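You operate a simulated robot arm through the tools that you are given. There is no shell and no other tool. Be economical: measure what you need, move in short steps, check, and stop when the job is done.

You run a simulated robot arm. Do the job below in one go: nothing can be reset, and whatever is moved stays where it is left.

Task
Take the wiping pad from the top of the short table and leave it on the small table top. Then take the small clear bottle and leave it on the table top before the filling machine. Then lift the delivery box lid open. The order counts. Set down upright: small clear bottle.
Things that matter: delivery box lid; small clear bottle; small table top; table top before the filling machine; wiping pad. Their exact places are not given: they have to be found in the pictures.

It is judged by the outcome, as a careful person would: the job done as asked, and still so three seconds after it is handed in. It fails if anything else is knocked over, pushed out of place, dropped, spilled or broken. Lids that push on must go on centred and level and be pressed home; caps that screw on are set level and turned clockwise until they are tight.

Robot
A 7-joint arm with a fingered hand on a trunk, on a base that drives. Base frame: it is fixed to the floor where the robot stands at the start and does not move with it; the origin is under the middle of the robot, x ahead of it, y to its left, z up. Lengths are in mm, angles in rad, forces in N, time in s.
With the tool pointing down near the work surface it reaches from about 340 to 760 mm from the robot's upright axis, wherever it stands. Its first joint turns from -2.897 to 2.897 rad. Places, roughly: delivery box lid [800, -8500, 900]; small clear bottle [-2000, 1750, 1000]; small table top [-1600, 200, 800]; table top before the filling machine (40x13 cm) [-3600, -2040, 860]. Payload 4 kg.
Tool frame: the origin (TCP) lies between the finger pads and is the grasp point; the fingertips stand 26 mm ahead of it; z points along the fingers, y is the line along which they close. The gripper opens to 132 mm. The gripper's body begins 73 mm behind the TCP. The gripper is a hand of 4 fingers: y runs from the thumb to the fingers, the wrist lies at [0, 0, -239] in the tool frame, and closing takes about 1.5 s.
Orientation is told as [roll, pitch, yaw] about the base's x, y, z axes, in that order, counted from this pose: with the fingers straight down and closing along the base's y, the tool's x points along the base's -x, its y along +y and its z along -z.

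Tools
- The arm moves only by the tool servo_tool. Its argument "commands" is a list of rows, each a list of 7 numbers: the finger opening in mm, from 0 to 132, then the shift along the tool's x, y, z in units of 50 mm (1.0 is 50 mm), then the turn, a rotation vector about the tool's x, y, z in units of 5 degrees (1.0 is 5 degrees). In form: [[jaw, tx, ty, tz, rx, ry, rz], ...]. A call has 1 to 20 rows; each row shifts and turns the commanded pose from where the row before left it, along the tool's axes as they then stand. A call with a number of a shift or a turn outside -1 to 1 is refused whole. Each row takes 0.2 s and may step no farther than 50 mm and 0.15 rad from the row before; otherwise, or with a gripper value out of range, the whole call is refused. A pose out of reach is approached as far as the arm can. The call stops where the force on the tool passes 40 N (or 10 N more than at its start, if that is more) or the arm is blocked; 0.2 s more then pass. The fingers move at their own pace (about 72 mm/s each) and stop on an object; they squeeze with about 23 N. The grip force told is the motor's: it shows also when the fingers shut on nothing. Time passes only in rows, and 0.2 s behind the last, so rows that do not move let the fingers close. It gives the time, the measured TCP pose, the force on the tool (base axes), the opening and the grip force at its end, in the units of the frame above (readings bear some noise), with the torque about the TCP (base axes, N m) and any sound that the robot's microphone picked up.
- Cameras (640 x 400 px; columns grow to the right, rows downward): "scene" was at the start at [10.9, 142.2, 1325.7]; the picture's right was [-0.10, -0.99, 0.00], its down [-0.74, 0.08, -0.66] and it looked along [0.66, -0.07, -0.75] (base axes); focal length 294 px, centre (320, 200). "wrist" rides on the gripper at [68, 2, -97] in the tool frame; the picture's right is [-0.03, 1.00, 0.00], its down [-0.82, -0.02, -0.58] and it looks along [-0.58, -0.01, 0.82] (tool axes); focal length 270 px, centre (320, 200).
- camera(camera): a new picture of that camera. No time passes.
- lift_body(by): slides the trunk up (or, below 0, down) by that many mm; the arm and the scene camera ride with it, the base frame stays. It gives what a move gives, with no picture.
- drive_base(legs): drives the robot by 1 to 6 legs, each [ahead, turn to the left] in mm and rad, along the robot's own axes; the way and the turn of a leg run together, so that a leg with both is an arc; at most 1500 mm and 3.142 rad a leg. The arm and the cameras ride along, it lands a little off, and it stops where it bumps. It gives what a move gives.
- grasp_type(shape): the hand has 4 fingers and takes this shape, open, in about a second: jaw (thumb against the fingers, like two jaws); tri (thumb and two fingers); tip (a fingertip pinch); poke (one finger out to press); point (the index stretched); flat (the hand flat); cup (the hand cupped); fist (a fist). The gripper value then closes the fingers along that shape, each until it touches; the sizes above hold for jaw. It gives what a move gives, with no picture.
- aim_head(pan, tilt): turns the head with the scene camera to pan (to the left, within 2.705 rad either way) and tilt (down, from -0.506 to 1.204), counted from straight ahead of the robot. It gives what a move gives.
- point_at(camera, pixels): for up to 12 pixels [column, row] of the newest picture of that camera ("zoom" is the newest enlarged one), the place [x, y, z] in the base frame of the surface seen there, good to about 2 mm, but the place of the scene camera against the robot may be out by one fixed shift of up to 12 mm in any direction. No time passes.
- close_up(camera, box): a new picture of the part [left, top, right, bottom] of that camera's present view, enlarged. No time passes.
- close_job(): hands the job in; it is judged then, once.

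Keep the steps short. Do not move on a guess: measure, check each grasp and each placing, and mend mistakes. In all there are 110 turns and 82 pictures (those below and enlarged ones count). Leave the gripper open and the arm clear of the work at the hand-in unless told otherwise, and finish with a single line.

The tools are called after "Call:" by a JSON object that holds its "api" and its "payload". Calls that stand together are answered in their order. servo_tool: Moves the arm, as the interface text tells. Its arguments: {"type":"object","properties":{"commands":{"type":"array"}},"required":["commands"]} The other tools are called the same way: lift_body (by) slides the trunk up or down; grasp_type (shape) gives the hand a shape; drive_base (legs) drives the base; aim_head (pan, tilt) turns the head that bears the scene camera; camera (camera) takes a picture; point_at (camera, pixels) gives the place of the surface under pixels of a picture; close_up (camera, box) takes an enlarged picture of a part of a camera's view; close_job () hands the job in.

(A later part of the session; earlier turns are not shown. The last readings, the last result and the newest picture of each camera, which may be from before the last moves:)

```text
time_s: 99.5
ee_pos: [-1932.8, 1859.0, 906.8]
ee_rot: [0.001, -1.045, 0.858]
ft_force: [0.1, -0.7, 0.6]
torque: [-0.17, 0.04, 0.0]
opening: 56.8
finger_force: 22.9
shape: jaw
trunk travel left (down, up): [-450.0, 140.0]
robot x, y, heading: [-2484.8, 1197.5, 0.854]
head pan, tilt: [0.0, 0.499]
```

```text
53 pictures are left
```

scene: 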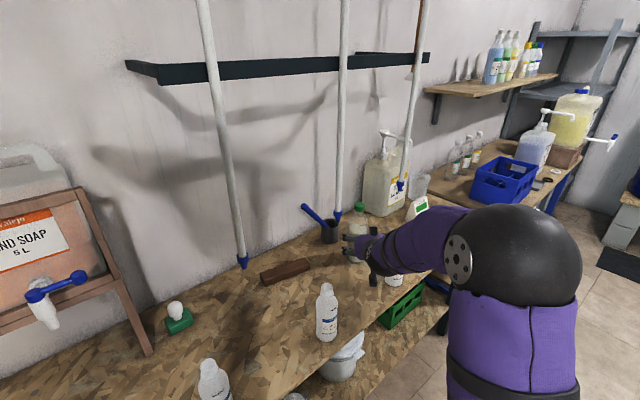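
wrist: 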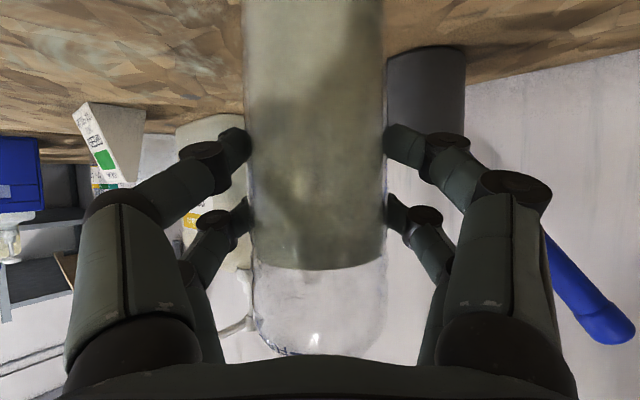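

Firm grip (57 mm, 23 N). Lift 15 mm straight up first and check the load.

Call:
{"api": "servo_tool", "payload": {"commands": [[0, -0.13, 0, -0.075, 0, 0, 0], [0, -0.13, 0, -0.075, 0, 0, 0], [0, 0, 0, 0, 0, 0, 0]]}}

Call:
{"api": "servo_tool", "payload": {"commands": [[0, 0, 0, -0.5, 0, 0, 0], [0, 0, 0, -0.5, 0, 0, 0], [0, 0, 0, -0.6, 0, 0, 0], [0, 0, 0, -0.6, 0, 0, 0], [0, 0, 0, -0.6, 0, 0, 0], [0, 0, 0, -0.6, 0, 0, 0]]}}

Call:
{"api": "camera", "payload": {"camera": "wrist"}}

Call:
{"api": "camera", "payload": {"camera": "scene"}}

```text
time_s: 100.3
ee_pos: [-1933.7, 1860.3, 922.4]
ee_rot: [-0.001, -1.044, 0.859]
ft_force: [-0.3, 0.1, -5.0]
torque: [-0.03, 0.02, 0.02]
opening: 56.9
finger_force: 23.1
shape: jaw
trunk travel left (down, up): [-450.0, 140.0]
robot x, y, heading: [-2480.3, 1192.3, 0.853]
head pan, tilt: [0.0, 0.499]
```

```text
time_s: 101.7
ee_pos: [-2031.1, 1750.3, 1011.2]
ee_rot: [0.0, -1.044, 0.858]
ft_force: [0.2, 0.1, -3.7]
torque: [-0.06, 0.03, 0.01]
opening: 57.0
finger_force: 23.0
shape: jaw
trunk travel left (down, up): [-450.0, 140.0]
robot x, y, heading: [-2479.8, 1195.2, 0.851]
head pan, tilt: [0.0, 0.499]
```

```text
52 pictures are left
```

wrist: 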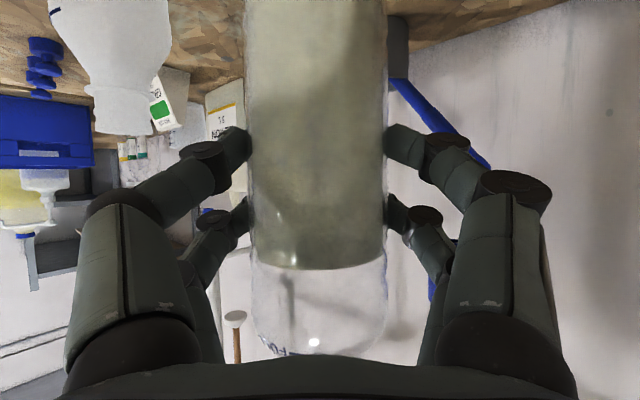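

```text
51 pictures are left
```

scene: 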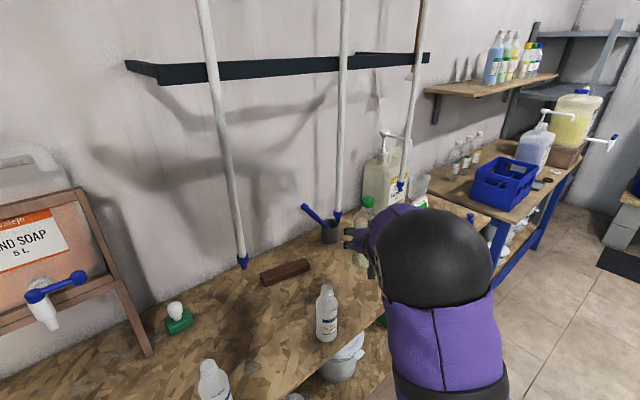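

The bottle is up and steady. Continue back 150 mm along the axis so it rises above the other bottles.

Call:
{"api": "servo_tool", "payload": {"commands": [[0, 0, 0, -0.6, 0, 0, 0], [0, 0, 0, -0.6, 0, 0, 0], [0, 0, 0, -0.6, 0, 0, 0], [0, 0, 0, -0.6, 0, 0, 0], [0, 0, 0, -0.6, 0, 0, 0]]}}

Call:
{"api": "drive_base", "payload": {"legs": [[-400, 0]]}}

Call:
{"api": "camera", "payload": {"camera": "scene"}}

```text
time_s: 102.9
ee_pos: [-2111.9, 1651.7, 1082.8]
ee_rot: [0.006, -1.044, 0.856]
ft_force: [1.1, 0.6, -3.1]
torque: [-0.03, 0.01, -0.01]
opening: 56.9
finger_force: 22.7
shape: jaw
trunk travel left (down, up): [-450.0, 140.0]
robot x, y, heading: [-2481.8, 1196.9, 0.854]
head pan, tilt: [0.0, 0.499]
```

```text
time_s: 105.4
ee_pos: [-2381.2, 1346.7, 1085.0]
ee_rot: [0.0, -1.043, 0.859]
ft_force: [-0.8, 1.1, -4.3]
torque: [-0.05, 0.07, 0.01]
opening: 56.8
finger_force: 22.8
shape: jaw
trunk travel left (down, up): [-450.0, 140.0]
robot x, y, heading: [-2746.4, 888.4, 0.859]
head pan, tilt: [0.0, 0.499]
```

```text
50 pictures are left
```

scene: 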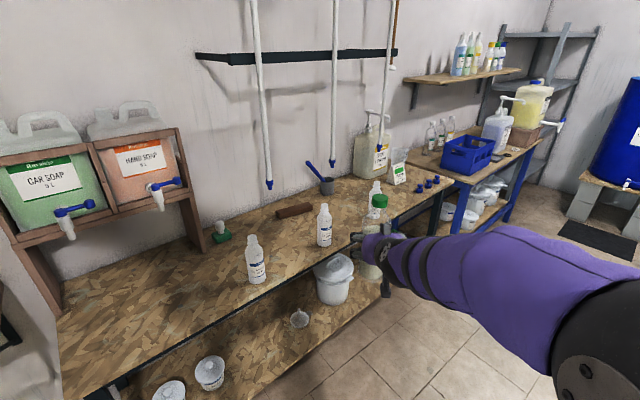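

All other bottles stand undisturbed. Now look toward the filling machine at (−3600,−2040).

Call:
{"api": "aim_head", "payload": {"pan": -2.7, "tilt": 0.35}}

Call:
{"api": "camera", "payload": {"camera": "scene"}}

```text
time_s: 107.8
ee_pos: [-2379.4, 1346.6, 1084.2]
ee_rot: [-0.001, -1.043, 0.859]
ft_force: [0.8, -0.3, -3.7]
torque: [-0.05, 0.01, -0.02]
opening: 57.0
finger_force: 23.4
shape: jaw
trunk travel left (down, up): [-450.0, 140.0]
robot x, y, heading: [-2745.8, 890.0, 0.85]
head pan, tilt: [-2.7, 0.351]
```

```text
49 pictures are left
```

scene: 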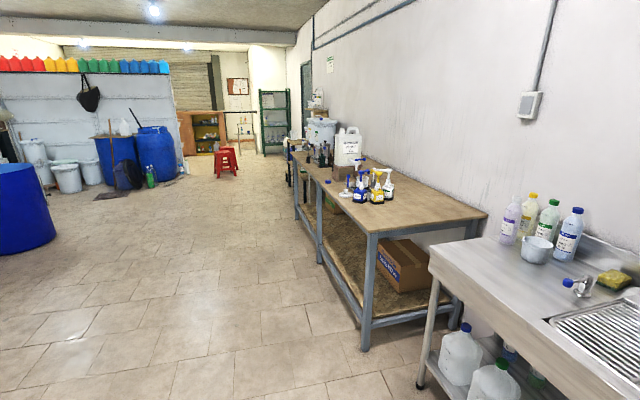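

Call:
{"api": "close_up", "payload": {"camera": "scene", "box": [250, 80, 450, 280]}}

Call:
{"api": "point_at", "payload": {"camera": "scene", "pixels": [[320, 130], [310, 155], [347, 145], [370, 232], [485, 212], [430, 262], [430, 210], [330, 180], [225, 160], [30, 220], [295, 195], [160, 250]]}}

```text
2.00 times, centred on (350, 180) of scene
```

zoom: 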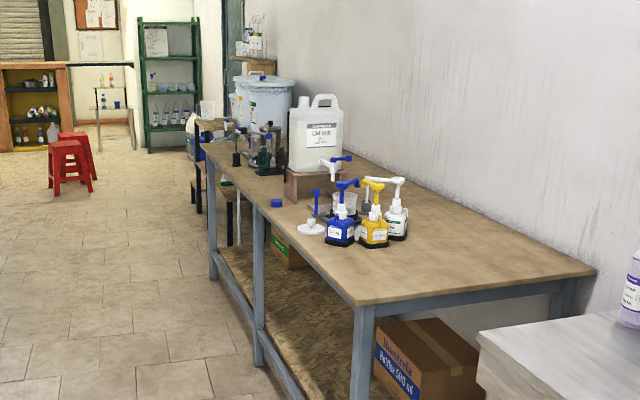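

```text
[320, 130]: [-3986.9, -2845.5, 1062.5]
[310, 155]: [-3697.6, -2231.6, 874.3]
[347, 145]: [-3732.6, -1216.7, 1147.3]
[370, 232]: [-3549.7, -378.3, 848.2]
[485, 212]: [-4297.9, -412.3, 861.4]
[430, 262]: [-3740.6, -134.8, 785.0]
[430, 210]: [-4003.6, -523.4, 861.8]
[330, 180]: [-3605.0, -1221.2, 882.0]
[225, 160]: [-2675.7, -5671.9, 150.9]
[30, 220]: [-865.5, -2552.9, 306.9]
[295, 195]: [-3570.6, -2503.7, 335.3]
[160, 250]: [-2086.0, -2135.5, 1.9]
```

The filling machine stands on the far end of the long table (front edge x≈−3545, top z≈861). I'll turn right 2.42 rad, drive down the clear aisle at x≈−2750 to y≈−1950, and turn to face the table.

Call:
{"api": "drive_base", "payload": {"legs": [[0, -2.42], [1420, 0], [1420, 0], [0, -1.57]]}}

Call:
{"api": "aim_head", "payload": {"pan": 0.15, "tilt": 0.5}}

Call:
{"api": "camera", "payload": {"camera": "scene"}}

```text
time_s: 132.2
ee_pos: [-3388.9, -2001.9, 1084.5]
ee_rot: [0.0, -1.043, -3.11]
ft_force: [0.0, 0.6, -4.3]
torque: [-0.02, -0.04, 0.01]
opening: 56.8
finger_force: 23.4
shape: jaw
trunk travel left (down, up): [-450.0, 140.0]
robot x, y, heading: [-2801.3, -1960.8, -3.12]
head pan, tilt: [-2.7, 0.351]
```

```text
time_s: 134.7
ee_pos: [-3388.3, -2001.4, 1084.6]
ee_rot: [-0.001, -1.043, -3.111]
ft_force: [-0.4, -0.4, -4.5]
torque: [0.02, -0.07, -0.01]
opening: 56.9
finger_force: 22.7
shape: jaw
trunk travel left (down, up): [-450.0, 140.0]
robot x, y, heading: [-2798.3, -1962.3, -3.113]
head pan, tilt: [0.15, 0.499]
```

```text
47 pictures are left
```

scene: 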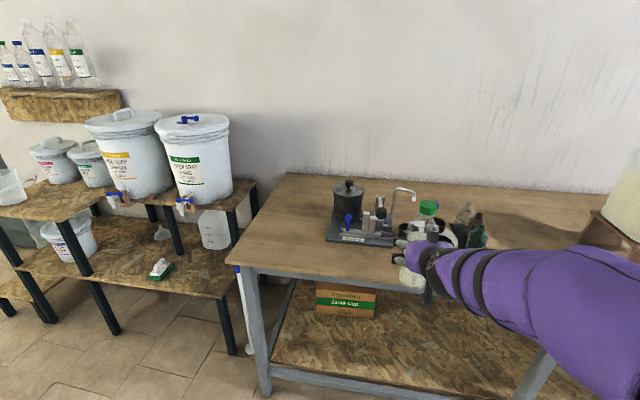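

The filling machine is the dark device at (365,215). Enlarge and measure it and the free table in front of it.

Call:
{"api": "close_up", "payload": {"camera": "scene", "box": [230, 160, 550, 300]}}

Call:
{"api": "point_at", "payload": {"camera": "scene", "pixels": [[327, 238], [393, 245], [345, 210], [330, 260], [365, 262], [390, 275], [300, 268], [285, 240], [360, 232], [236, 267], [400, 205], [380, 215]]}}

```text
2.00 times, centred on (390, 230) of scene
```

zoom: 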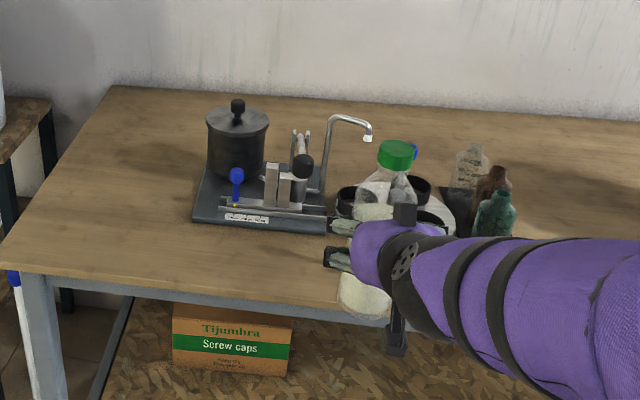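

```text
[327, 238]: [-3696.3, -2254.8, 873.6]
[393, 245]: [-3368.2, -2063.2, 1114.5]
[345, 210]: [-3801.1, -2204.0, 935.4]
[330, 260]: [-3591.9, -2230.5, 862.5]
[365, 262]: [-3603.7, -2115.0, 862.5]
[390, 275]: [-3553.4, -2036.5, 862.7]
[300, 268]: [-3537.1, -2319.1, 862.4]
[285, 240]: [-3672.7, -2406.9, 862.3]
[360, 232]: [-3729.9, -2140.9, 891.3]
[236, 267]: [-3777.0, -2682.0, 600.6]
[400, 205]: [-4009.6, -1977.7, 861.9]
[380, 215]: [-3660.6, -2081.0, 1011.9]
```

I need to see the machine's front and what the arm hides; check with the wrist camera.

Call:
{"api": "camera", "payload": {"camera": "wrist"}}

Call:
{"api": "point_at", "payload": {"camera": "zoom", "pixels": [[298, 125], [303, 165], [290, 190], [238, 175], [325, 225], [330, 150], [350, 118], [368, 138], [205, 215], [300, 235], [430, 200], [420, 235]]}}

```text
45 pictures are left
```

wrist: 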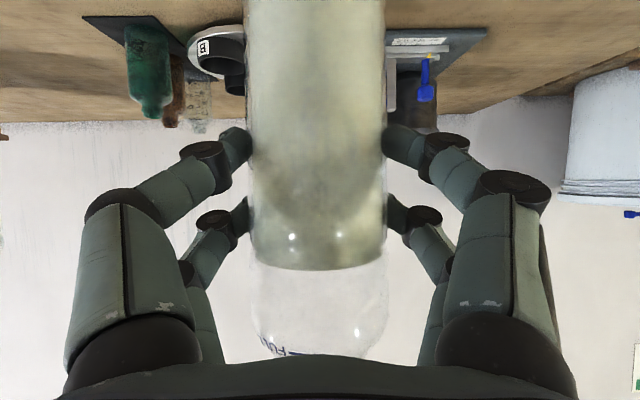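

```text
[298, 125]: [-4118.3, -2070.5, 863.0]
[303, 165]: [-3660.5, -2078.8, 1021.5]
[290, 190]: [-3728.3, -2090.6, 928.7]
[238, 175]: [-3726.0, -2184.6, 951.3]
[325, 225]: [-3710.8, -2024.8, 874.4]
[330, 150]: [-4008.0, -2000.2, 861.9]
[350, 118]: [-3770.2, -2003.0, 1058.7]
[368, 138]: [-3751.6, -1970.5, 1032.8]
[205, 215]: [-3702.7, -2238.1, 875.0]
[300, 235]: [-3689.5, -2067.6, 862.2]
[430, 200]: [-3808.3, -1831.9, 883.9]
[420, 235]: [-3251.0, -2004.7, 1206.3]
```

A black lever knob sticks out at (−3660,−2079,1021). I'd rather set down at y≈−2000. Measure the round tray and the table there with the wrist camera.

Call:
{"api": "point_at", "payload": {"camera": "wrist", "pixels": [[85, 20], [200, 25], [212, 70], [236, 82], [150, 100], [190, 60], [400, 20], [480, 32], [427, 90], [220, 10], [50, 20], [395, 90]]}}

```text
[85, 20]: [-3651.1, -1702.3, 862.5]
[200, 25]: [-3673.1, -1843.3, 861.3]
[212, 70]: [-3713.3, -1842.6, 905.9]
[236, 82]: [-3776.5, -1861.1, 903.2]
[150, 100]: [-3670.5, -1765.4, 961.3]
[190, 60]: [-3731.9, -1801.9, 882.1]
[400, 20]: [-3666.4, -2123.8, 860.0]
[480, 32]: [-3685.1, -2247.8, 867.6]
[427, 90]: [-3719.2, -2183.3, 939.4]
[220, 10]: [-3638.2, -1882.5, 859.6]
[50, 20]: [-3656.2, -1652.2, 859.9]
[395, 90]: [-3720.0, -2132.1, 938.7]
```

The spot at (−3600,−2010) is free on all sides. Move there, stopping with the bottle base about 40 mm above the table.

Call:
{"api": "servo_tool", "payload": {"commands": [[0, -0.16, 0.01, 0.87, 0, 0, 0], [0, -0.16, 0.01, 0.87, 0, 0, 0], [0, -0.16, 0.01, 0.87, 0, 0, 0], [0, -0.16, 0.01, 0.87, 0, 0, 0], [0, -0.16, 0.01, 0.87, 0, 0, 0], [0, 0, 0, 0, 0, 0, 0]]}}

Call:
{"api": "camera", "payload": {"camera": "scene"}}

Call:
{"api": "camera", "payload": {"camera": "wrist"}}

```text
time_s: 136.1
ee_pos: [-3598.7, -2006.4, 1006.0]
ee_rot: [0.002, -1.043, -3.112]
ft_force: [-0.1, -0.3, -4.4]
torque: [0.0, -0.04, 0.02]
opening: 56.4
finger_force: 22.9
shape: jaw
trunk travel left (down, up): [-450.0, 140.0]
robot x, y, heading: [-2806.1, -1962.0, -3.112]
head pan, tilt: [0.15, 0.499]
```

```text
44 pictures are left
```

scene: 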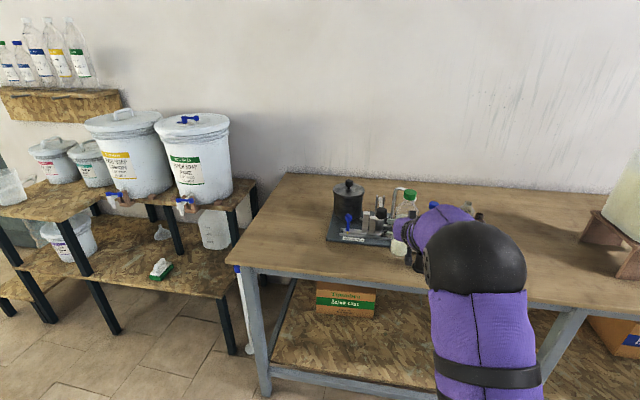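

```text
43 pictures are left
```

wrist: 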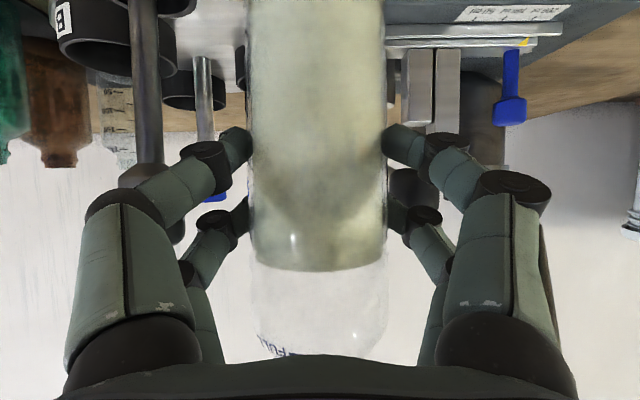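

A grey bar shows at the left (145,90) near the finger. Measure it and the knob before lowering.

Call:
{"api": "close_up", "payload": {"camera": "wrist", "box": [40, 0, 260, 260]}}

Call:
{"api": "point_at", "payload": {"camera": "wrist", "pixels": [[145, 15], [145, 80], [148, 150], [145, 178], [172, 240], [203, 90], [215, 198], [402, 180], [510, 100], [410, 90], [240, 60], [600, 20]]}}

```text
1.54 times, centred on (150, 130) of wrist
```

zoom: 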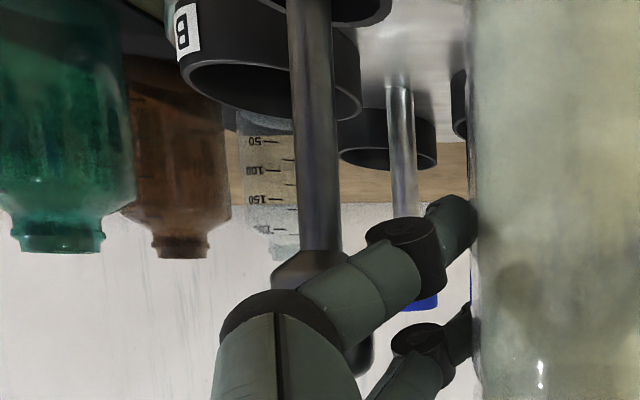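

```text
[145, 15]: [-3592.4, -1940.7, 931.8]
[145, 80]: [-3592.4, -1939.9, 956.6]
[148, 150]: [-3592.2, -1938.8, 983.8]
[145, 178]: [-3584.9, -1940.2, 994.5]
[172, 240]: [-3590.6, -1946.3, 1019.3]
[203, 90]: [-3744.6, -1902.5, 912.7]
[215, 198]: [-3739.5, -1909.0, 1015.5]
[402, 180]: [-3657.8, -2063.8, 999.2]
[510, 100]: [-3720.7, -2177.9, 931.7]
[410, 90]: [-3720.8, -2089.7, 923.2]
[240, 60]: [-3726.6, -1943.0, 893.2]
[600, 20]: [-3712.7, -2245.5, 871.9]
```

A thin upright rod stands at (−3592,−1940), too near the left fingers for opening. I'll shift to y≈−2048 and 12 mm back, midway between rod and knob.

Call:
{"api": "servo_tool", "payload": {"commands": [[0, 0.12, 0, -0.2, 0, 0, 0], [0, 0, 0.42, 0, 0, 0, 0], [0, 0, 0.42, 0, 0, 0, 0], [0, 0, 0, 0, 0, 0, 0]]}}

Call:
{"api": "camera", "payload": {"camera": "wrist"}}

Call:
{"api": "close_up", "payload": {"camera": "scene", "box": [310, 150, 510, 290]}}

```text
time_s: 137.1
ee_pos: [-3583.6, -2052.2, 1006.2]
ee_rot: [0.0, -1.044, -3.11]
ft_force: [0.4, -0.6, -3.8]
torque: [0.02, -0.05, -0.01]
opening: 56.3
finger_force: 23.5
shape: jaw
trunk travel left (down, up): [-450.0, 140.0]
robot x, y, heading: [-2808.4, -1959.6, -3.113]
head pan, tilt: [0.15, 0.499]
```

```text
41 pictures are left
```

wrist: 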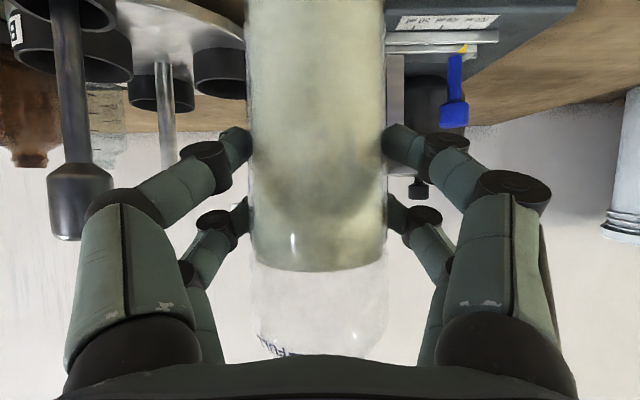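

```text
2.86 times, centred on (410, 220) of scene
```

zoom: 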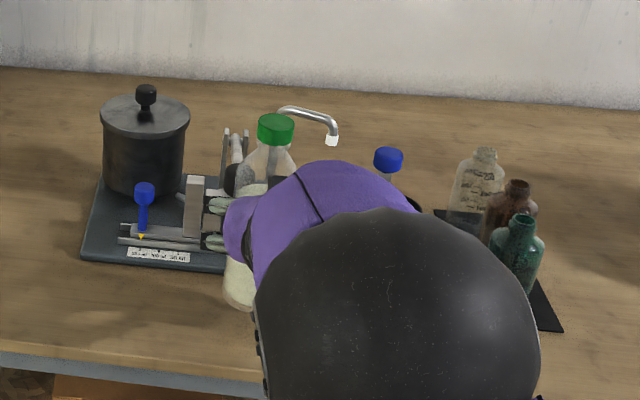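

Spacing is good on both sides. Lower 36 mm vertically, then creep to contact.

Call:
{"api": "servo_tool", "payload": {"commands": [[0, 0.21, 0, 0.121, 0, 0, 0], [0, 0.21, 0, 0.121, 0, 0, 0], [0, 0.2, 0, 0.12, 0, 0, 0], [0, 0.035, 0, 0.02, 0, 0, 0], [0, 0.035, 0, 0.02, 0, 0, 0], [0, 0, 0, 0, 0, 0, 0]]}}

```text
time_s: 138.5
ee_pos: [-3583.9, -2052.1, 967.8]
ee_rot: [0.001, -1.044, -3.111]
ft_force: [0.1, -0.3, -3.4]
torque: [0.01, -0.03, 0.03]
opening: 56.3
finger_force: 22.9
shape: jaw
trunk travel left (down, up): [-450.0, 140.0]
robot x, y, heading: [-2806.6, -1965.0, -3.117]
head pan, tilt: [0.15, 0.499]
```

Not yet in contact (−3.4 N is still the bottle's weight). Creep 1.5 mm per row.

Call:
{"api": "servo_tool", "payload": {"commands": [[0, 0.026, 0, 0.015, 0, 0, 0], [0, 0.026, 0, 0.015, 0, 0, 0], [0, 0, 0, 0, 0, 0, 0]]}}

```text
time_s: 139.3
ee_pos: [-3583.7, -2051.5, 969.1]
ee_rot: [0.002, -1.047, -3.112]
ft_force: [-1.7, -0.3, 3.7]
torque: [0.01, 0.1, -0.01]
opening: 56.6
finger_force: 23.6
shape: jaw
trunk travel left (down, up): [-450.0, 140.0]
robot x, y, heading: [-2805.1, -1964.1, -3.113]
head pan, tilt: [0.15, 0.499]
```

Contact (force rose to +3.7 N). Open gently to 90 mm, wait, then look.

Call:
{"api": "servo_tool", "payload": {"commands": [[62, 0, 0, 0, 0, 0, 0], [70, 0, 0, 0, 0, 0, 0], [80, 0, 0, 0, 0, 0, 0], [88, 0, 0, 0, 0, 0, 0], [88, 0, 0, 0, 0, 0, 0], [88, 0, 0, 0, 0, 0, 0]]}}

Call:
{"api": "camera", "payload": {"camera": "wrist"}}

```text
time_s: 140.7
ee_pos: [-3582.6, -2050.7, 965.7]
ee_rot: [0.0, -1.045, -3.111]
ft_force: [0.1, -0.4, 0.2]
torque: [0.01, -0.01, 0.01]
opening: 87.9
finger_force: 0.1
shape: jaw
trunk travel left (down, up): [-450.0, 140.0]
robot x, y, heading: [-2798.8, -1959.3, -3.113]
head pan, tilt: [0.15, 0.499]
```

```text
39 pictures are left
```

wrist: 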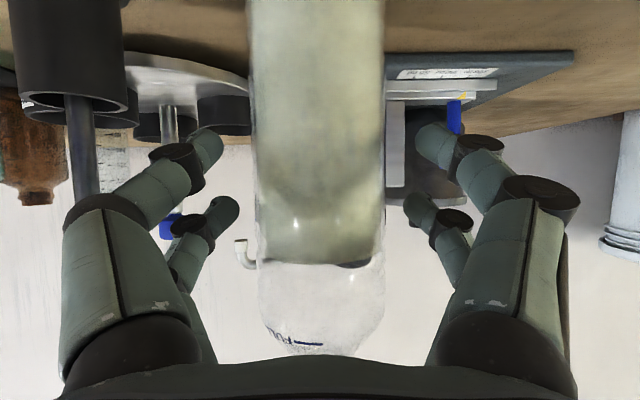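

The bottle stands free between the open fingers. Withdraw straight back along the tool axis.

Call:
{"api": "servo_tool", "payload": {"commands": [[88, 0, 0, -0.3, 0, 0, 0], [88, 0, 0, -0.5, 0, 0, 0], [88, 0, 0, -0.6, 0, 0, 0], [88, 0, 0, -0.8, 0, 0, 0], [88, 0, 0, -0.9, 0, 0, 0], [88, 0, 0, -0.9, 0, 0, 0]]}}

Call:
{"api": "camera", "payload": {"camera": "wrist"}}

Call:
{"api": "camera", "payload": {"camera": "scene"}}

```text
time_s: 142.1
ee_pos: [-3409.2, -2044.9, 1067.5]
ee_rot: [0.0, -1.044, -3.111]
ft_force: [-0.4, -0.6, 0.1]
torque: [-0.02, -0.02, -0.03]
opening: 87.8
finger_force: 0.1
shape: jaw
trunk travel left (down, up): [-450.0, 140.0]
robot x, y, heading: [-2806.1, -1964.9, -3.113]
head pan, tilt: [0.15, 0.499]
```

```text
38 pictures are left
```

wrist: 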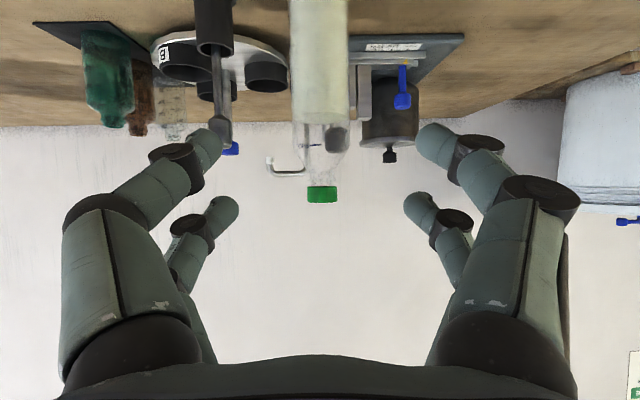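

```text
37 pictures are left
```

scene: 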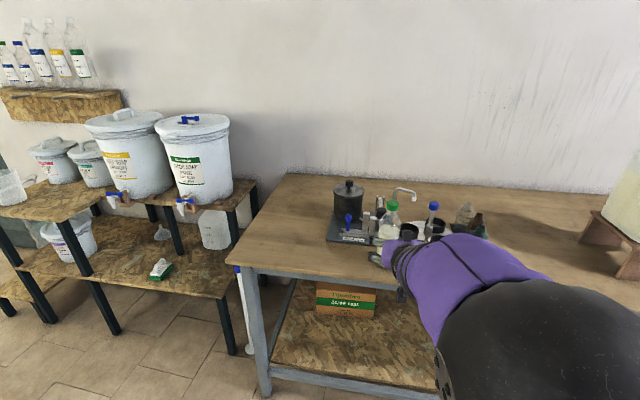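

The bottle stands upright in front of the filling machine. Now back off and turn toward the delivery box at about (800,−8500), and look.

Call:
{"api": "drive_base", "payload": {"legs": [[-250, 0], [0, 2.05]]}}

Call:
{"api": "aim_head", "payload": {"pan": 0.2, "tilt": 0.3}}

Call:
{"api": "camera", "payload": {"camera": "scene"}}

```text
time_s: 149.3
ee_pos: [-2209.8, -2458.5, 1067.6]
ee_rot: [0.0, -1.043, -1.072]
ft_force: [0.1, -0.7, 0.0]
torque: [-0.02, -0.04, -0.02]
opening: 87.8
finger_force: 0.0
shape: jaw
trunk travel left (down, up): [-450.0, 140.0]
robot x, y, heading: [-2556.3, -1954.4, -1.078]
head pan, tilt: [0.15, 0.499]
```

```text
time_s: 150.0
ee_pos: [-2209.1, -2458.4, 1067.6]
ee_rot: [0.0, -1.044, -1.073]
ft_force: [0.1, -0.2, 0.3]
torque: [0.02, 0.03, 0.02]
opening: 87.8
finger_force: 0.1
shape: jaw
trunk travel left (down, up): [-450.0, 140.0]
robot x, y, heading: [-2556.8, -1954.9, -1.081]
head pan, tilt: [0.201, 0.3]
```

```text
36 pictures are left
```

scene: 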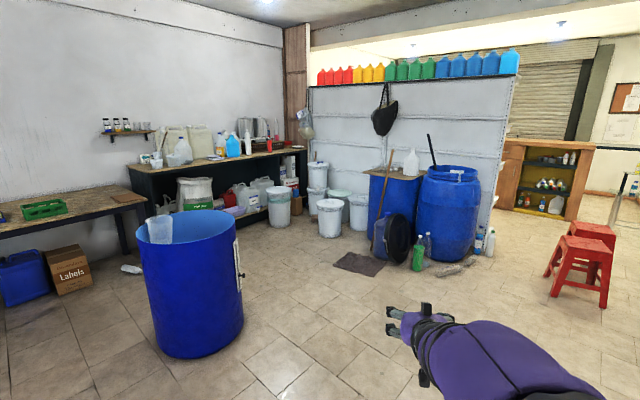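

A partition stands in the way; the passage is right of it, toward the red stools. Measure key points for the route.

Call:
{"api": "point_at", "payload": {"camera": "scene", "pixels": [[495, 228], [487, 250], [550, 290], [605, 305], [515, 205], [575, 215], [460, 270], [420, 265], [520, 250], [560, 240], [330, 150], [610, 170]]}}

Call:
{"api": "aim_head", "payload": {"pan": -0.3, "tilt": 0.2}}

Call:
{"api": "camera", "payload": {"camera": "scene"}}

```text
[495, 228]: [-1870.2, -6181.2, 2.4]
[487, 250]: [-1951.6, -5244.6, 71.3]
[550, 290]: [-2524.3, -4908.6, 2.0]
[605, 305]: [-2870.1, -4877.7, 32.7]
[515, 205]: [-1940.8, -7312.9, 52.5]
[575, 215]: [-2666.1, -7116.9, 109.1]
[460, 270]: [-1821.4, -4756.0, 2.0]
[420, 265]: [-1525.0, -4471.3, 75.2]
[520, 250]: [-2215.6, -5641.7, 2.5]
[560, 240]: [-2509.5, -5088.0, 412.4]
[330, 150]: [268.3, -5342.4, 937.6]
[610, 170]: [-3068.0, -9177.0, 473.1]
```

```text
time_s: 151.0
ee_pos: [-2209.9, -2456.8, 1067.6]
ee_rot: [-0.001, -1.042, -1.07]
ft_force: [0.0, 1.1, 0.2]
torque: [-0.01, 0.04, -0.03]
opening: 87.9
finger_force: 0.1
shape: jaw
trunk travel left (down, up): [-450.0, 140.0]
robot x, y, heading: [-2556.5, -1956.1, -1.082]
head pan, tilt: [-0.3, 0.201]
```

```text
35 pictures are left
```

scene: 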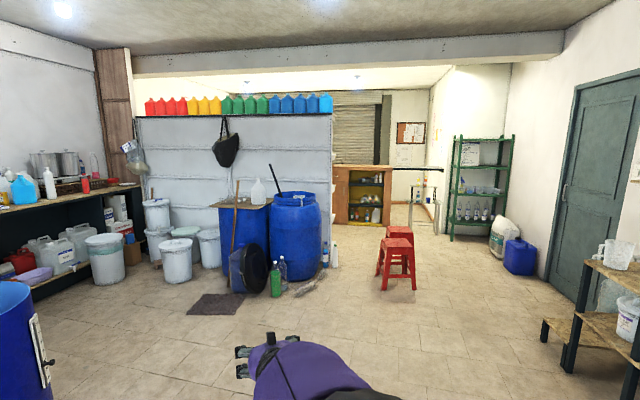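

Measure the passage widths: partition end, stools, jug, counter and shelf.

Call:
{"api": "point_at", "payload": {"camera": "scene", "pixels": [[332, 262], [322, 275], [375, 285], [415, 288], [335, 220], [385, 222], [505, 270], [545, 330], [440, 230], [140, 200], [450, 238], [400, 205]]}}

Call:
{"api": "close_up", "payload": {"camera": "scene", "box": [320, 100, 560, 300]}}

```text
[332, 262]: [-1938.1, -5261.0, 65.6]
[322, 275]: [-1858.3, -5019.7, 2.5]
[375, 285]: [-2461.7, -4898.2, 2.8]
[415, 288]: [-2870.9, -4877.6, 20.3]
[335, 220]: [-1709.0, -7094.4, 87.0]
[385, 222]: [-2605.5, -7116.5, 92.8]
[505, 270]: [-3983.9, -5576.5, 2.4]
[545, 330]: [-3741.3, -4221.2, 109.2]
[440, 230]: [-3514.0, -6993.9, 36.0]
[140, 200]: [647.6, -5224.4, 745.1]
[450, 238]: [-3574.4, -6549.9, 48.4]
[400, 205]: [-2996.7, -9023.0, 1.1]
```

```text
2.00 times, centred on (440, 200) of scene
```

zoom: 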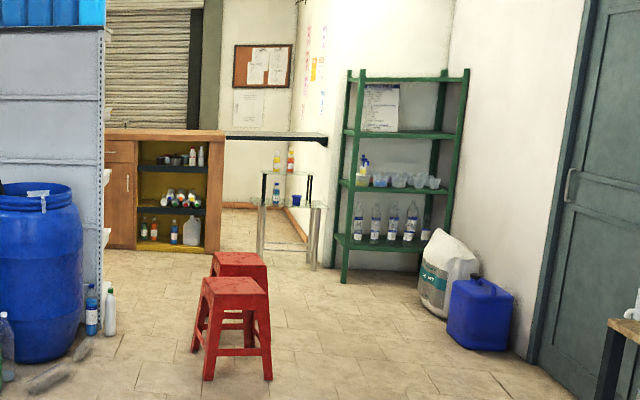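

Route: pass right of the stools (x≈−3300), then round to behind the partition at y≈−6100. First stage to (−3290,−4865).

Call:
{"api": "drive_base", "payload": {"legs": [[0, -0.735], [1500, 0], [1500, 0]]}}

```text
time_s: 167.5
ee_pos: [-3331.1, -5465.2, 1068.2]
ee_rot: [-0.001, -1.044, -1.804]
ft_force: [0.9, 0.2, 1.2]
torque: [0.04, 0.01, -0.02]
opening: 87.9
finger_force: 0.1
shape: jaw
trunk travel left (down, up): [-450.0, 140.0]
robot x, y, heading: [-3257.5, -4864.5, -1.808]
head pan, tilt: [-0.3, 0.201]
```

Go straight past the stools, then round toward +x.

Call:
{"api": "drive_base", "payload": {"legs": [[0, 0.2], [800, 0], [0, 0.9], [600, 0], [0, 0.5]]}}

Call:
{"api": "aim_head", "payload": {"pan": 0.1, "tilt": 0.25}}

Call:
{"api": "camera", "payload": {"camera": "scene"}}

```text
time_s: 177.0
ee_pos: [-2550.2, -6251.4, 1065.6]
ee_rot: [-0.001, -1.042, -0.719]
ft_force: [0.8, -0.6, -1.3]
torque: [0.0, 0.02, 0.0]
opening: 88.0
finger_force: 0.2
shape: jaw
trunk travel left (down, up): [-450.0, 140.0]
robot x, y, heading: [-3054.6, -5899.4, -0.724]
head pan, tilt: [-0.3, 0.201]
stopped in leg 4: the robot was blocked; the commanded pose is now the measured one
```

```text
time_s: 177.9
ee_pos: [-2551.8, -6251.7, 1067.7]
ee_rot: [0.001, -1.043, -0.72]
ft_force: [0.0, 0.3, 0.0]
torque: [-0.02, -0.03, 0.0]
opening: 87.9
finger_force: 0.1
shape: jaw
trunk travel left (down, up): [-450.0, 140.0]
robot x, y, heading: [-3051.6, -5892.5, -0.725]
head pan, tilt: [0.099, 0.25]
```

```text
33 pictures are left
```

scene: 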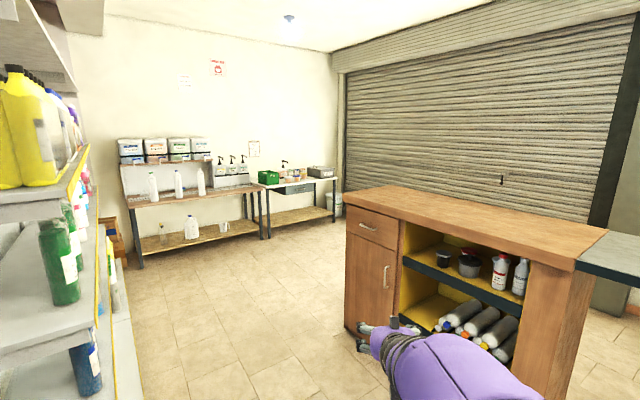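

The base was blocked in leg 4. Find out by what: look down to the left and right near the base.

Call:
{"api": "aim_head", "payload": {"pan": 1.3, "tilt": 0.9}}

Call:
{"api": "camera", "payload": {"camera": "scene"}}

Call:
{"api": "aim_head", "payload": {"pan": 0.2, "tilt": 1.0}}

Call:
{"api": "camera", "payload": {"camera": "scene"}}

```text
time_s: 179.3
ee_pos: [-2551.7, -6250.3, 1067.7]
ee_rot: [0.0, -1.043, -0.721]
ft_force: [0.1, -0.5, -0.3]
torque: [0.03, -0.01, 0.02]
opening: 87.8
finger_force: 0.0
shape: jaw
trunk travel left (down, up): [-450.0, 140.0]
robot x, y, heading: [-3046.8, -5899.1, -0.727]
head pan, tilt: [1.3, 0.901]
```

```text
32 pictures are left
```

scene: 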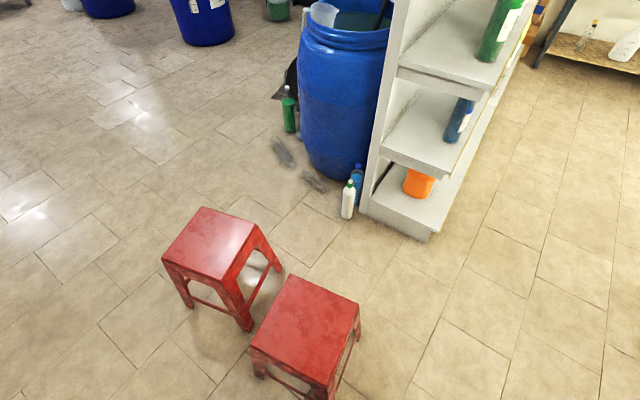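

```text
time_s: 180.6
ee_pos: [-2551.6, -6249.6, 1067.3]
ee_rot: [-0.001, -1.044, -0.721]
ft_force: [0.1, -0.7, 0.2]
torque: [0.01, -0.02, -0.02]
opening: 88.0
finger_force: 0.0
shape: jaw
trunk travel left (down, up): [-450.0, 140.0]
robot x, y, heading: [-3047.7, -5897.7, -0.727]
head pan, tilt: [0.201, 1.0]
```

```text
31 pictures are left
```

scene: 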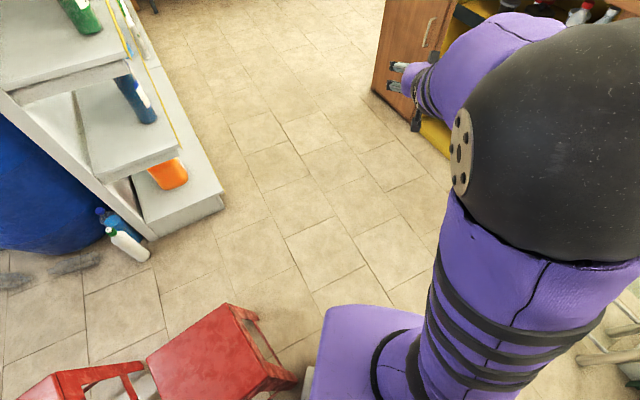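

A stool is at the lower left and metal tubes at lower right (605,350). Measure both.

Call:
{"api": "point_at", "payload": {"camera": "scene", "pixels": [[250, 310], [295, 380], [160, 355], [210, 350], [605, 358], [590, 335], [620, 310], [340, 345], [400, 350], [630, 372]]}}

Call:
{"api": "aim_head", "payload": {"pan": -0.9, "tilt": 0.9}}

Call:
{"api": "camera", "payload": {"camera": "scene"}}

```text
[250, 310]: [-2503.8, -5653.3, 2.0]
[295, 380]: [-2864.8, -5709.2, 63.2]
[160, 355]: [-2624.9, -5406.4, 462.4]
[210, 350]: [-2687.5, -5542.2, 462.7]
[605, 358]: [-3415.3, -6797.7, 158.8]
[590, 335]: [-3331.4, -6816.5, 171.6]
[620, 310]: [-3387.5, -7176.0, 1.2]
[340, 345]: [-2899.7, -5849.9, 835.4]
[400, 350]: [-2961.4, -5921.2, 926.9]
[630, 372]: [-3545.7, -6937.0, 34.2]
```

```text
time_s: 181.9
ee_pos: [-2549.9, -6250.5, 1067.5]
ee_rot: [0.001, -1.045, -0.722]
ft_force: [0.3, -0.1, -0.9]
torque: [0.0, 0.0, -0.02]
opening: 87.8
finger_force: 0.1
shape: jaw
trunk travel left (down, up): [-450.0, 140.0]
robot x, y, heading: [-3051.1, -5895.7, -0.727]
head pan, tilt: [-0.901, 0.901]
```

```text
30 pictures are left
```

scene: 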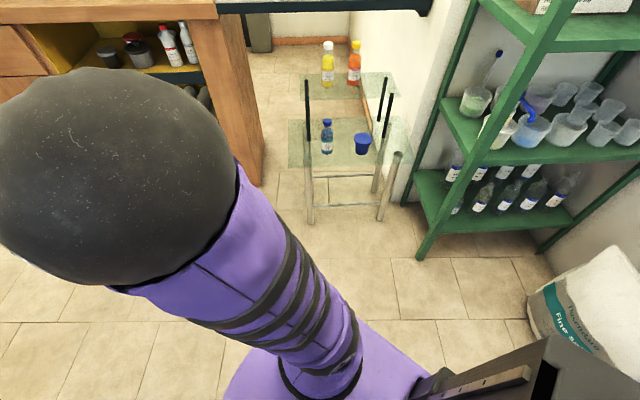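

The base touched a stool leg at (−2865,−5709) (about 260 mm from my axis). Back away a little, turn right, and pass farther from it.

Call:
{"api": "drive_base", "payload": {"legs": [[-80, 0], [0, -0.85], [380, 0], [0, 1.58]]}}

Call:
{"api": "aim_head", "payload": {"pan": 0.6, "tilt": 0.5}}

Call:
{"api": "camera", "payload": {"camera": "scene"}}

```text
time_s: 191.7
ee_pos: [-2508.9, -6184.8, 1067.2]
ee_rot: [0.0, -1.045, -0.025]
ft_force: [-0.5, -0.2, -0.5]
torque: [0.01, 0.02, 0.0]
opening: 87.9
finger_force: 0.1
shape: jaw
trunk travel left (down, up): [-450.0, 140.0]
robot x, y, heading: [-3120.2, -6233.8, -0.03]
head pan, tilt: [-0.901, 0.901]
```

```text
time_s: 193.3
ee_pos: [-2510.4, -6184.1, 1067.3]
ee_rot: [0.0, -1.043, -0.024]
ft_force: [0.5, 0.2, -0.2]
torque: [0.0, 0.01, -0.02]
opening: 87.9
finger_force: 0.0
shape: jaw
trunk travel left (down, up): [-450.0, 140.0]
robot x, y, heading: [-3116.5, -6233.3, -0.032]
head pan, tilt: [0.6, 0.499]
```

```text
29 pictures are left
```

scene: 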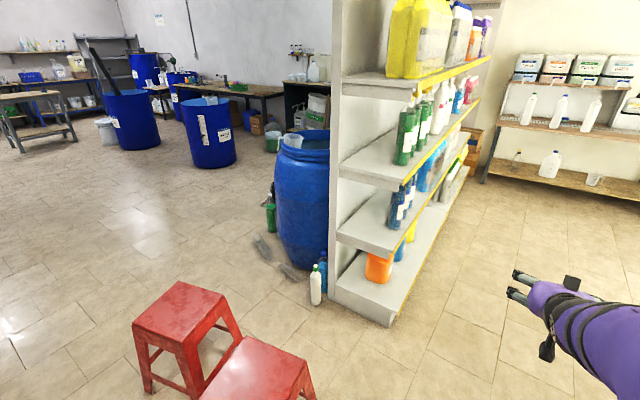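

The stools stand. Measure the shelf corner and the way ahead.

Call:
{"api": "point_at", "payload": {"camera": "scene", "pixels": [[390, 325], [332, 298], [290, 375], [460, 190], [490, 180], [630, 210], [560, 290], [480, 130], [640, 195]]}}

Call:
{"api": "aim_head", "payload": {"pan": -0.1, "tilt": 0.3}}

Call:
{"api": "camera", "payload": {"camera": "scene"}}

```text
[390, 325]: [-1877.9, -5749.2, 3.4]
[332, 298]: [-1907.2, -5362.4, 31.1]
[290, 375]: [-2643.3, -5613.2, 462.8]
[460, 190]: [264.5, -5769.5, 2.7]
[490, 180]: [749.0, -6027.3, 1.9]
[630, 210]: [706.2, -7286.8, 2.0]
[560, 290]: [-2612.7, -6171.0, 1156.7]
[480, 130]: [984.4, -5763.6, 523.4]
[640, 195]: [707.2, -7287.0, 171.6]
```

```text
time_s: 194.4
ee_pos: [-2509.0, -6183.3, 1068.1]
ee_rot: [0.0, -1.042, -0.024]
ft_force: [-0.1, -0.2, 0.7]
torque: [0.0, -0.02, 0.0]
opening: 87.9
finger_force: 0.1
shape: jaw
trunk travel left (down, up): [-450.0, 140.0]
robot x, y, heading: [-3117.1, -6235.2, -0.032]
head pan, tilt: [-0.099, 0.3]
```

```text
28 pictures are left
```

scene: 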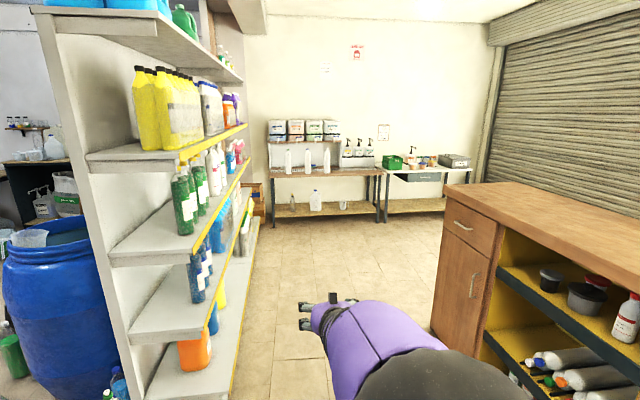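

Measure the counter's near corner, then drive through.

Call:
{"api": "point_at", "payload": {"camera": "scene", "pixels": [[435, 320], [482, 350], [445, 190], [505, 218], [455, 165], [440, 165], [385, 222], [400, 175], [480, 180], [452, 158]]}}

Call:
{"api": "close_up", "payload": {"camera": "scene", "box": [330, 130, 510, 230]}}

```text
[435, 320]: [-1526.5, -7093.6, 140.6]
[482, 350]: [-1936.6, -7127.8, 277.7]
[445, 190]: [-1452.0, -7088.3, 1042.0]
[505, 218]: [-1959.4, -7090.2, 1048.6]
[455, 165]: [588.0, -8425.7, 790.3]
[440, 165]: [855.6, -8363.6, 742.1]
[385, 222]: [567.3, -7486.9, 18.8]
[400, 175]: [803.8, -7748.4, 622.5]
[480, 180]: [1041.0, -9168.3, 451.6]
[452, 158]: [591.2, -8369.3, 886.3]
```

```text
3.56 times, centred on (420, 180) of scene
```

zoom: 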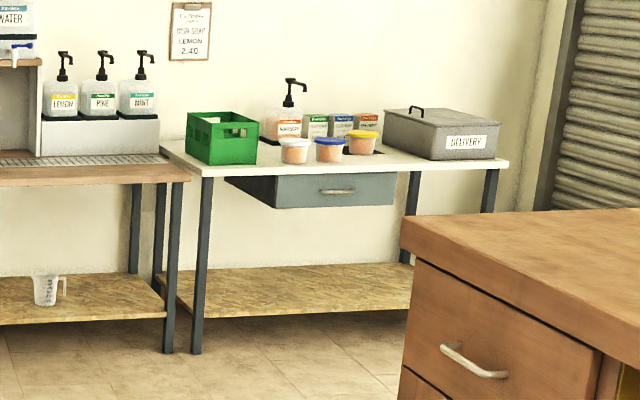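

The grey "DELIVERY" box sits on the white table near (600…,−8400). Drive through the gap to about (−760,−6380), then toward (−150,−8300).

Call:
{"api": "drive_base", "payload": {"legs": [[0, -0.03], [1180, 0], [1180, 0], [0, -1.19], [1000, 0], [950, 0]]}}

```text
time_s: 218.9
ee_pos: [73.1, -8780.0, 1068.0]
ee_rot: [-0.002, -1.045, -1.237]
ft_force: [0.1, 0.1, -0.4]
torque: [-0.02, 0.0, 0.01]
opening: 87.8
finger_force: 0.1
shape: jaw
trunk travel left (down, up): [-450.0, 140.0]
robot x, y, heading: [-189.4, -8229.6, -1.246]
head pan, tilt: [-0.099, 0.3]
```

Now turn to face the table (+1.246) and look.

Call:
{"api": "drive_base", "payload": {"legs": [[0, 1.246]]}}

Call:
{"api": "aim_head", "payload": {"pan": -0.05, "tilt": 0.5}}

Call:
{"api": "camera", "payload": {"camera": "scene"}}

```text
time_s: 222.7
ee_pos: [421.2, -8162.6, 1067.5]
ee_rot: [0.001, -1.044, -0.001]
ft_force: [-0.2, 0.1, -1.0]
torque: [0.0, -0.02, 0.02]
opening: 87.7
finger_force: 0.2
shape: jaw
trunk travel left (down, up): [-450.0, 140.0]
robot x, y, heading: [-190.2, -8227.1, -0.008]
head pan, tilt: [-0.099, 0.3]
```

```text
time_s: 223.4
ee_pos: [420.2, -8162.0, 1067.7]
ee_rot: [0.0, -1.044, 0.0]
ft_force: [-0.5, 0.3, 0.1]
torque: [-0.01, -0.02, 0.01]
opening: 87.7
finger_force: 0.1
shape: jaw
trunk travel left (down, up): [-450.0, 140.0]
robot x, y, heading: [-188.1, -8224.8, -0.006]
head pan, tilt: [-0.051, 0.499]
```

```text
26 pictures are left
```

scene: 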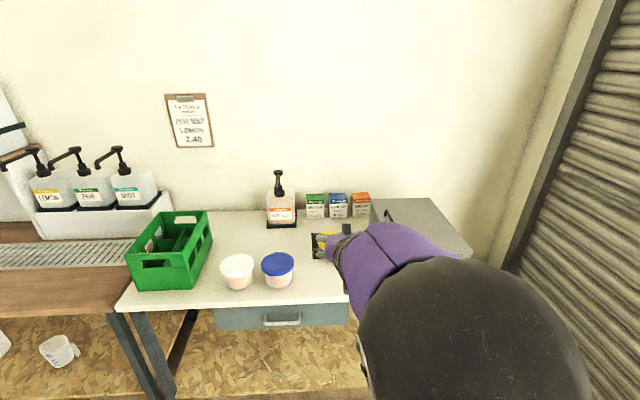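

The arm hides the box. Turn the base right 0.6 and look left past the arm.

Call:
{"api": "drive_base", "payload": {"legs": [[0, -0.65]]}}

Call:
{"api": "aim_head", "payload": {"pan": 0.4, "tilt": 0.45}}

Call:
{"api": "camera", "payload": {"camera": "scene"}}

Call:
{"api": "camera", "payload": {"camera": "wrist"}}

```text
time_s: 225.7
ee_pos: [338.1, -8541.4, 1067.5]
ee_rot: [-0.002, -1.043, -0.644]
ft_force: [0.4, -0.5, 0.6]
torque: [0.01, -0.02, -0.01]
opening: 87.8
finger_force: 0.0
shape: jaw
trunk travel left (down, up): [-450.0, 140.0]
robot x, y, heading: [-191.3, -8225.7, -0.654]
head pan, tilt: [-0.051, 0.499]
```

```text
time_s: 226.6
ee_pos: [336.8, -8540.0, 1067.5]
ee_rot: [0.0, -1.045, -0.643]
ft_force: [0.1, -0.9, -0.8]
torque: [0.02, 0.01, 0.0]
opening: 87.9
finger_force: 0.0
shape: jaw
trunk travel left (down, up): [-450.0, 140.0]
robot x, y, heading: [-184.4, -8228.7, -0.651]
head pan, tilt: [0.4, 0.45]
```

```text
25 pictures are left
```

scene: 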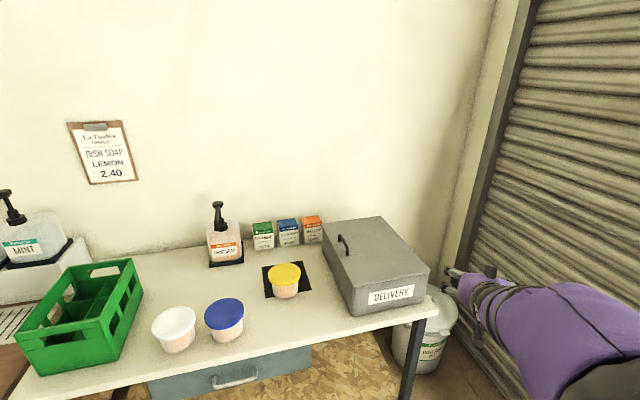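

```text
24 pictures are left
```

wrist: 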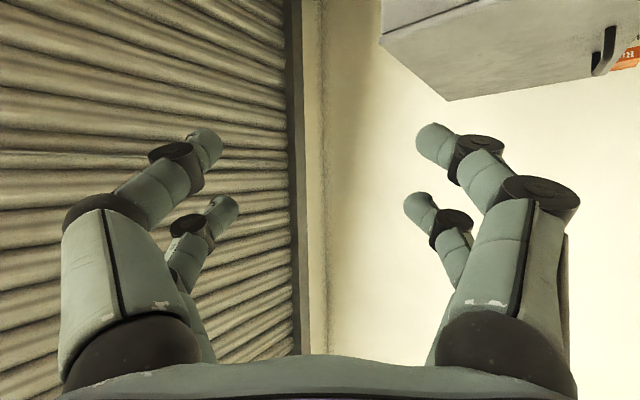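

Now the box is in view; a handle sits at its left edge (344,243). Enlarge and measure.

Call:
{"api": "close_up", "payload": {"camera": "scene", "box": [300, 200, 460, 330]}}

Call:
{"api": "point_at", "payload": {"camera": "zoom", "pixels": [[155, 152], [172, 165], [190, 208], [195, 218], [90, 95], [325, 72], [505, 255], [230, 345], [280, 200], [370, 160], [230, 400], [200, 250]]}}

```text
3.08 times, centred on (380, 265) of scene
```

zoom: 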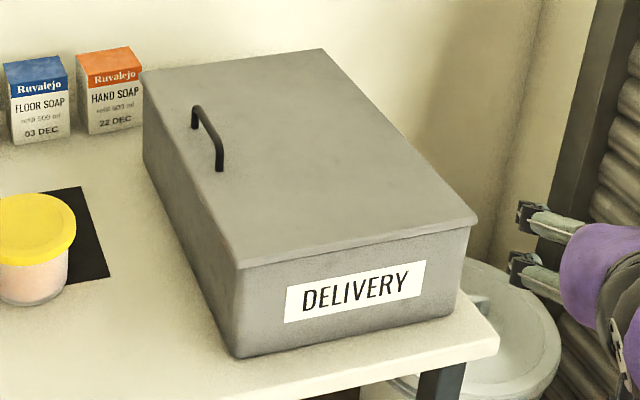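

```text
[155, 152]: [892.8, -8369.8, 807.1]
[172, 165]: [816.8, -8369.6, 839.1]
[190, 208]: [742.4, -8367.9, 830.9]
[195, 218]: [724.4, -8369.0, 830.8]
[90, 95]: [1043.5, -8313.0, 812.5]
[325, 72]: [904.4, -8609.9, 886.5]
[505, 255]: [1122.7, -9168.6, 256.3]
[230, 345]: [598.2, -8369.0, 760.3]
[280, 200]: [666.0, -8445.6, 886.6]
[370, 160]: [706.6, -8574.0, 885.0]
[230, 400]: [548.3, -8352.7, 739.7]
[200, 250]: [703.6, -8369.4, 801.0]
```

Measure the handle and the lid's edges precisely.

Call:
{"api": "point_at", "payload": {"camera": "zoom", "pixels": [[197, 108], [207, 124], [219, 145], [219, 165], [195, 124], [212, 132], [150, 75], [318, 52], [470, 220], [245, 262], [225, 180], [240, 255]]}}

```text
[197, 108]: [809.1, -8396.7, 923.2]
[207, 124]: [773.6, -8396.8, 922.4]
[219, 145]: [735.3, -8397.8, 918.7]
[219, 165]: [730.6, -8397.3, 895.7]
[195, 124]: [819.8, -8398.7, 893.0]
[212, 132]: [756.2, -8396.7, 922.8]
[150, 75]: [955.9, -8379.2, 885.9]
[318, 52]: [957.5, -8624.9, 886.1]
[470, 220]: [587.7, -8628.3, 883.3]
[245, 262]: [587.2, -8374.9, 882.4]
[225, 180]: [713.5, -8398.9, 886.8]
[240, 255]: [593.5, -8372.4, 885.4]
```

The handle bar runs along x (730…820) at y=−8397, z≈920; the lid is x 587…957, y −8372…−8628, so the hinge is at y≈−8628. I'll first bring the hand back to pointing down here, in free space.

Call:
{"api": "servo_tool", "payload": {"commands": [[60, 0, 0, 0, 0, 1, 0], [60, 0, 0, 0, 0, 1, 0], [60, 0, 0, 0, 0, 1, 0], [60, 0, 0, 0, 0, 1, 0], [60, 0, 0, 0, 0, 1, 0], [60, 0, 0, 0, 0, 1, 0], [60, 0, 0, 0, 0, 1, 0], [60, 0, 0, 0, 0, 1, 0], [60, 0, 0, 0, 0, 1, 0], [60, 0, 0, 0, 0, 1, 0], [60, 0, 0, 0, 0, 1, 0], [60, 0, 0, 0, 0, 0.97, 0]]}}

Call:
{"api": "drive_base", "payload": {"legs": [[0, 0.28], [350, 0], [0, 0.36]]}}

```text
time_s: 229.2
ee_pos: [337.9, -8540.6, 1065.7]
ee_rot: [-0.001, 0.002, -0.647]
ft_force: [-0.6, -0.3, 0.2]
torque: [0.0, 0.02, 0.0]
opening: 61.1
finger_force: 0.0
shape: jaw
trunk travel left (down, up): [-450.0, 140.0]
robot x, y, heading: [-186.0, -8231.4, -0.65]
head pan, tilt: [0.4, 0.45]
```

```text
time_s: 233.7
ee_pos: [742.8, -8297.4, 1067.2]
ee_rot: [0.0, 0.001, -0.016]
ft_force: [-0.2, -0.2, 0.1]
torque: [0.03, 0.02, 0.02]
opening: 60.4
finger_force: 0.1
shape: jaw
trunk travel left (down, up): [-450.0, 140.0]
robot x, y, heading: [136.0, -8351.7, -0.019]
head pan, tilt: [0.4, 0.45]
```

Now tilt the hand 30° sideways (fingers pointing down and toward the hinge side), move to about 100 mm short of the handle, opening 36, and view it.

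Call:
{"api": "servo_tool", "payload": {"commands": [[36, 0, 0, 0, 1, 0, 0], [36, 0, 0, 0, 1, 0, 0], [36, 0, 0, 0, 1, 0, 0], [36, 0, 0, 0, 1, 0, 0], [36, 0, 0, 0, 1, 0, 0], [36, 0, 0, 0, 1, 0, 0], [36, -0.32, -0.122, 0.65, 0, 0, 0], [36, -0.32, -0.122, 0.65, 0, 0, 0], [36, 0, 0, 0, 0, 0, 0]]}}

Call:
{"api": "camera", "payload": {"camera": "wrist"}}

```text
time_s: 235.7
ee_pos: [776.1, -8344.5, 1016.7]
ee_rot: [-0.524, 0.0, -0.017]
ft_force: [0.5, 0.8, -0.6]
torque: [-0.02, 0.01, 0.01]
opening: 36.4
finger_force: 0.0
shape: jaw
trunk travel left (down, up): [-450.0, 140.0]
robot x, y, heading: [133.5, -8351.9, -0.02]
head pan, tilt: [0.4, 0.45]
```

```text
22 pictures are left
```

wrist: 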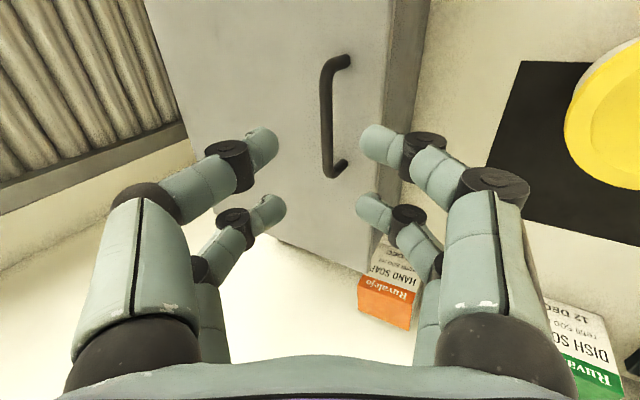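

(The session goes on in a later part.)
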